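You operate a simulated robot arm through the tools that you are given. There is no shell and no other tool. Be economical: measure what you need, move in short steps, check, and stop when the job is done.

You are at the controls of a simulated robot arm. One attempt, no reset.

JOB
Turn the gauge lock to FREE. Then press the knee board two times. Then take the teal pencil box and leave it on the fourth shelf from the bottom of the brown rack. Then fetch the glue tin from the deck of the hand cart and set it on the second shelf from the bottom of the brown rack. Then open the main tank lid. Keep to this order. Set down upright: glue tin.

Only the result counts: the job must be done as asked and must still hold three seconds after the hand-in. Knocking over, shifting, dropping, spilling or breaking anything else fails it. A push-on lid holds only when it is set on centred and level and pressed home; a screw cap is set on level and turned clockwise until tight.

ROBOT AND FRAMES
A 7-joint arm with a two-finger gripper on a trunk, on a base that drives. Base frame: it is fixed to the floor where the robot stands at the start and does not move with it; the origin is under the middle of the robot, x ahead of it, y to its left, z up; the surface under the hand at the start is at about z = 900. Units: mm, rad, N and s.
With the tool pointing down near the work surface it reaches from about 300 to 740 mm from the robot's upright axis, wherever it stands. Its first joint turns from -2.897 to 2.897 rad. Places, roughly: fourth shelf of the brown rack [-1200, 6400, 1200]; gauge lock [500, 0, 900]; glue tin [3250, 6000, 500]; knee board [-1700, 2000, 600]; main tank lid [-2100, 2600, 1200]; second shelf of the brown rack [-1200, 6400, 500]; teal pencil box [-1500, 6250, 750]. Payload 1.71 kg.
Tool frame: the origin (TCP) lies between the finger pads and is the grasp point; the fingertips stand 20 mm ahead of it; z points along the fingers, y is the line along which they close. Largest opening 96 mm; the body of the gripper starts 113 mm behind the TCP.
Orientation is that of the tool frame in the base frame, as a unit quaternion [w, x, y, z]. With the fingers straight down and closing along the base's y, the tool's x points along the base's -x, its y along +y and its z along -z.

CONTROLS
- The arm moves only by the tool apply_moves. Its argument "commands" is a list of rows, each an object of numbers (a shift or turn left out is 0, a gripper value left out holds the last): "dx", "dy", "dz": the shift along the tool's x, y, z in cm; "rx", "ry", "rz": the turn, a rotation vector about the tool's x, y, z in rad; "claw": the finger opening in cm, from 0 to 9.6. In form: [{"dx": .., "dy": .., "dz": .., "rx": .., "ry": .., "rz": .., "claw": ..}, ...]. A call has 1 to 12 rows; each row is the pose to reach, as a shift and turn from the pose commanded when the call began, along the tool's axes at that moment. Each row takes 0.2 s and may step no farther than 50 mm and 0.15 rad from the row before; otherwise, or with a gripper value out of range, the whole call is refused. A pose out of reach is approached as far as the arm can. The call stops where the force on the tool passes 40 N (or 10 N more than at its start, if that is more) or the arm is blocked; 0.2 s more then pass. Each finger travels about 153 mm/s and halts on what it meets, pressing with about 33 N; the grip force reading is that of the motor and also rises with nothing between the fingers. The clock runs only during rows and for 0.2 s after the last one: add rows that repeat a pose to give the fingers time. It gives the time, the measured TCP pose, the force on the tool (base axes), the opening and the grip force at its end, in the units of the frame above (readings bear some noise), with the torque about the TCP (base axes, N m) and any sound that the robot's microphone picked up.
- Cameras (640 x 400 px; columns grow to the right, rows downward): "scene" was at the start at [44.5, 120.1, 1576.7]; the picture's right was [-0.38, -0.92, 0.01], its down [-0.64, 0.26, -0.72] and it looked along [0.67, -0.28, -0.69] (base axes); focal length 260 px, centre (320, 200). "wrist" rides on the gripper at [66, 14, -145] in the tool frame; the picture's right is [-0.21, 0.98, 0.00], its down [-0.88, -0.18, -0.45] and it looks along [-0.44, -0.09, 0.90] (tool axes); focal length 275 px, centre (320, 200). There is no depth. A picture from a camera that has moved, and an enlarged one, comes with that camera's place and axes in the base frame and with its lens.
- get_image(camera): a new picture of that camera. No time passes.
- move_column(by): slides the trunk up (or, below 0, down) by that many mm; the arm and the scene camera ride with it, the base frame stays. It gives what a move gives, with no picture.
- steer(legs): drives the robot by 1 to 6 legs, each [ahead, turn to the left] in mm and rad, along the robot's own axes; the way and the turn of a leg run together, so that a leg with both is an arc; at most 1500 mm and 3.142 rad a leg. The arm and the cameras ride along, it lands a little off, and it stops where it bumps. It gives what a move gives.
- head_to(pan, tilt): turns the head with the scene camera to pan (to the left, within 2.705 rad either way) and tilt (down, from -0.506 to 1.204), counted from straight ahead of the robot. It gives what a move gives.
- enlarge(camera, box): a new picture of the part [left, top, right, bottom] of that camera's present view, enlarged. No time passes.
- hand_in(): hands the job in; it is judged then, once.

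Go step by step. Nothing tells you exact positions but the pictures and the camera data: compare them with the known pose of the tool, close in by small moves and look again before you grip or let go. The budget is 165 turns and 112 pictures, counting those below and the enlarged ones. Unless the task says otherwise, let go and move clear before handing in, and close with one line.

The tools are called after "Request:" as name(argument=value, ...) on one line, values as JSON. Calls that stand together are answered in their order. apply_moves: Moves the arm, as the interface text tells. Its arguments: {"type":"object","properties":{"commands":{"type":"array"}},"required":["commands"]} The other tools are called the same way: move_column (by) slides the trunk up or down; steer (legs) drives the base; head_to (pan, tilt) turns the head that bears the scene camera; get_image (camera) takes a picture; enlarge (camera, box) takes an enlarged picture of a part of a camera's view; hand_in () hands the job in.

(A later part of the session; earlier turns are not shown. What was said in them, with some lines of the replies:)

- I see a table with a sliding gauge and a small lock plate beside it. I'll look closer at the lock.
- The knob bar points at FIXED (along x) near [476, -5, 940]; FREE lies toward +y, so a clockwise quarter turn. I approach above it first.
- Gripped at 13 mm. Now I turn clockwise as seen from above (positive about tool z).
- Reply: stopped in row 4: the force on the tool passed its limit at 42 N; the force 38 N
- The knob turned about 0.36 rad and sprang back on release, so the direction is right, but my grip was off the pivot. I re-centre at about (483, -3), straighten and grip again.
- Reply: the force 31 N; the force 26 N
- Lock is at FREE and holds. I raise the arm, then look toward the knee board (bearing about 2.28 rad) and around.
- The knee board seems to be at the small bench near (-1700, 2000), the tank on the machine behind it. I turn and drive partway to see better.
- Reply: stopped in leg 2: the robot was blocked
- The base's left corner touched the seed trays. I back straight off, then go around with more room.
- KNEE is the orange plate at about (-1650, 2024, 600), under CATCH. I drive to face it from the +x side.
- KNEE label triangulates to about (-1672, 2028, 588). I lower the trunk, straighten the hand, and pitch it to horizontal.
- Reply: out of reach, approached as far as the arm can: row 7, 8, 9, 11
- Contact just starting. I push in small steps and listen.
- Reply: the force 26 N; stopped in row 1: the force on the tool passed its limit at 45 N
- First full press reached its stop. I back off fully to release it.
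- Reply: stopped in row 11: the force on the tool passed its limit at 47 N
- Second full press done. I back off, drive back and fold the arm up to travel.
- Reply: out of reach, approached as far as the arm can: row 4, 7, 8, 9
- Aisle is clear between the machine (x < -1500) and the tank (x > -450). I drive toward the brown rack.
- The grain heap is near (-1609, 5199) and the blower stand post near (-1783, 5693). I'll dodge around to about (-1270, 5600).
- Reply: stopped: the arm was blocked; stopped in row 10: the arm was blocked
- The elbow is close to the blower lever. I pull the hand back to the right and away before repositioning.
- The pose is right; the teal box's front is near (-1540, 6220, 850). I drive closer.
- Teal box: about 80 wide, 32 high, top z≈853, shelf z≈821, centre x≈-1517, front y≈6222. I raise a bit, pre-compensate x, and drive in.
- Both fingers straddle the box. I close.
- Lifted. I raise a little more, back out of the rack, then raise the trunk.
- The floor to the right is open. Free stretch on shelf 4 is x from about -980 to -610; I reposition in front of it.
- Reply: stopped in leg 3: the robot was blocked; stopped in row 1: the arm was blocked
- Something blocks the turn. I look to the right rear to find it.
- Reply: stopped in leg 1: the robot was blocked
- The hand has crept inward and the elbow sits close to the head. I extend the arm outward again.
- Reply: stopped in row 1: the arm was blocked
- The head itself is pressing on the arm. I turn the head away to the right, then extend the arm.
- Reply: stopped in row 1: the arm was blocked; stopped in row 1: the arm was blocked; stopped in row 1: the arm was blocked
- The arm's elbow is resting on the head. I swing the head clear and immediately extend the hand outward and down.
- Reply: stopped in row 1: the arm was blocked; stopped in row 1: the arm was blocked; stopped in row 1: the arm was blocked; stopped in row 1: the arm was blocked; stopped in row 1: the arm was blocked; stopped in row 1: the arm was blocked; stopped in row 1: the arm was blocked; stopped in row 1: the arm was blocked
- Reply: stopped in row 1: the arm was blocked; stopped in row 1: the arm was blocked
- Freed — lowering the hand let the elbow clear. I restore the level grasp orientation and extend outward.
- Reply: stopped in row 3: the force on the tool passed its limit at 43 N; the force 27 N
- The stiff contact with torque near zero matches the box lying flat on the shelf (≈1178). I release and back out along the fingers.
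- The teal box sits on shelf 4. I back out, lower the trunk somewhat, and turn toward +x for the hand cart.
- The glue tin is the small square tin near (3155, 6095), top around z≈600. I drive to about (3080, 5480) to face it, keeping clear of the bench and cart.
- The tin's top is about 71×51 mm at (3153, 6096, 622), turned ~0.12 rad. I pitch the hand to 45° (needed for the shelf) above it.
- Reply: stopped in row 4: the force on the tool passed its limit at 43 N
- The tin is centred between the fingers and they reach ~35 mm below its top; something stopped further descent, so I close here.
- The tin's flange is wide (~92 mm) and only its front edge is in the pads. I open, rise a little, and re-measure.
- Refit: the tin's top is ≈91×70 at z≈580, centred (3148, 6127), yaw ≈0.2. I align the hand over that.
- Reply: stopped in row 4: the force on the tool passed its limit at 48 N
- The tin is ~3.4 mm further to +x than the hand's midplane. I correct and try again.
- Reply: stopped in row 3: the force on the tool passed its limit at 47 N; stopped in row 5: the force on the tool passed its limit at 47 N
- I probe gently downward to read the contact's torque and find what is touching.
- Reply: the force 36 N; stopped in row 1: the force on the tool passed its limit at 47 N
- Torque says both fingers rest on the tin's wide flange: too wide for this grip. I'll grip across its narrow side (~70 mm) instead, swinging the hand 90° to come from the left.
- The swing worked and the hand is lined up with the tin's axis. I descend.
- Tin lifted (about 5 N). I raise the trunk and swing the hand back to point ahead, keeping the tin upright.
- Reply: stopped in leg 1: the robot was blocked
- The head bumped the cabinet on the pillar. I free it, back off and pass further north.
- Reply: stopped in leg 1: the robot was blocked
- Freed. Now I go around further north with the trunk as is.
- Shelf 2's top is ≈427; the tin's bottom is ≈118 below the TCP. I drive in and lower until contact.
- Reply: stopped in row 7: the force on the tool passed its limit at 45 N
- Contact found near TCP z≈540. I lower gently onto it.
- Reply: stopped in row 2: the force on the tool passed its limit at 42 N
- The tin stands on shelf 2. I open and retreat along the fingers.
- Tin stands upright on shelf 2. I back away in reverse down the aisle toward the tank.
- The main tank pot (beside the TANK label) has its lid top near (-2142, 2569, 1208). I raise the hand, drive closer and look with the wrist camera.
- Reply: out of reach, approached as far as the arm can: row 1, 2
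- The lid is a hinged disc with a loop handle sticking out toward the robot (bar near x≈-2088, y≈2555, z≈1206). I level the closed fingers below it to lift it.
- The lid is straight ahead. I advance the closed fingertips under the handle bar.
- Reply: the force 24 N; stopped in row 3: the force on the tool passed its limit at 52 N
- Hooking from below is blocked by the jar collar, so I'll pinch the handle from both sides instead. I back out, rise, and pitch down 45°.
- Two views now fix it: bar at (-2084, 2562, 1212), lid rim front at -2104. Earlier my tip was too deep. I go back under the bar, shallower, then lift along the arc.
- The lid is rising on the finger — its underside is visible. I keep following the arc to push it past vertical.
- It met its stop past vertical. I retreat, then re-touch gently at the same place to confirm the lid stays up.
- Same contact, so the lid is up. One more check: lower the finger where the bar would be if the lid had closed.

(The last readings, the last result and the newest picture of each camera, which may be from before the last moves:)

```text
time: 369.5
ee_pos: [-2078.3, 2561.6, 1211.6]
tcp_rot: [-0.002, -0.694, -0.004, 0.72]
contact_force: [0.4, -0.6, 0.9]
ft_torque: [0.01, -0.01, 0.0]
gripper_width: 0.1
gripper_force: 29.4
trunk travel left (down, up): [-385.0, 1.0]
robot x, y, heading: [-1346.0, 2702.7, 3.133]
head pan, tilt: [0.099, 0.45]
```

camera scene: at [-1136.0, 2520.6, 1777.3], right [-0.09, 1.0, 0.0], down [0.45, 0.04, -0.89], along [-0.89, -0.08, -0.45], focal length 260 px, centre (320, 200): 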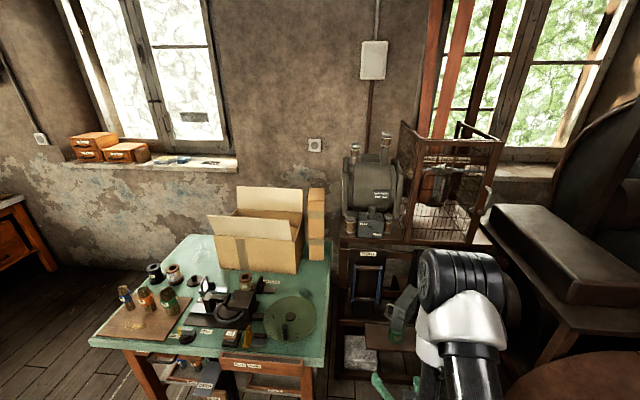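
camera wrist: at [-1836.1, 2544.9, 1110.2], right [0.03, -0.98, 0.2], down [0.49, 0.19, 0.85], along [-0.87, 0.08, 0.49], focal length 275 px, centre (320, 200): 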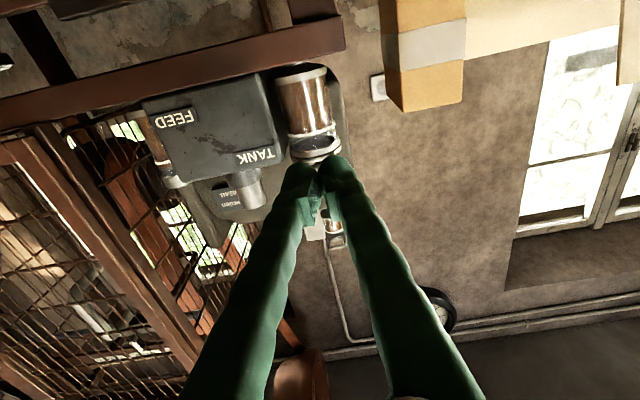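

No bar there, so the lid is open. I move clear.

Request:
apply_moves(commands=[{"dz": -4}, {"dz": -8}, {"dz": -12}, {"dz": -15}, {"dz": -15}])

Request:
steer(legs=[[-150, 0]])

Request:
hand_in()

```text
time: 370.7
ee_pos: [-1925.5, 2563.6, 1204.5]
tcp_rot: [-0.003, -0.694, -0.005, 0.72]
contact_force: [0.1, -0.8, -0.1]
ft_torque: [0.0, -0.02, -0.03]
gripper_width: 0.2
gripper_force: 29.5
trunk travel left (down, up): [-385.0, 1.0]
robot x, y, heading: [-1345.2, 2700.9, 3.134]
head pan, tilt: [0.099, 0.45]
```

```text
time: 372.1
ee_pos: [-1778.8, 2562.2, 1203.2]
tcp_rot: [-0.003, -0.694, -0.005, 0.72]
contact_force: [0.6, -0.6, -0.7]
ft_torque: [0.02, 0.0, 0.02]
gripper_width: 0.4
gripper_force: 30.1
trunk travel left (down, up): [-385.0, 1.0]
robot x, y, heading: [-1197.6, 2701.2, 3.138]
head pan, tilt: [0.099, 0.45]
```

```text
The job is handed in.
```

All five steps were done in the order asked and the job is handed in: gauge lock to FREE, knee board pressed twice, teal box on shelf 4, glue tin upright on shelf 2, main tank lid open. The base bumped the seed trays once, the head and arm touched fixtures a few times, and the presses and final lid position were judged by touch, not seen.
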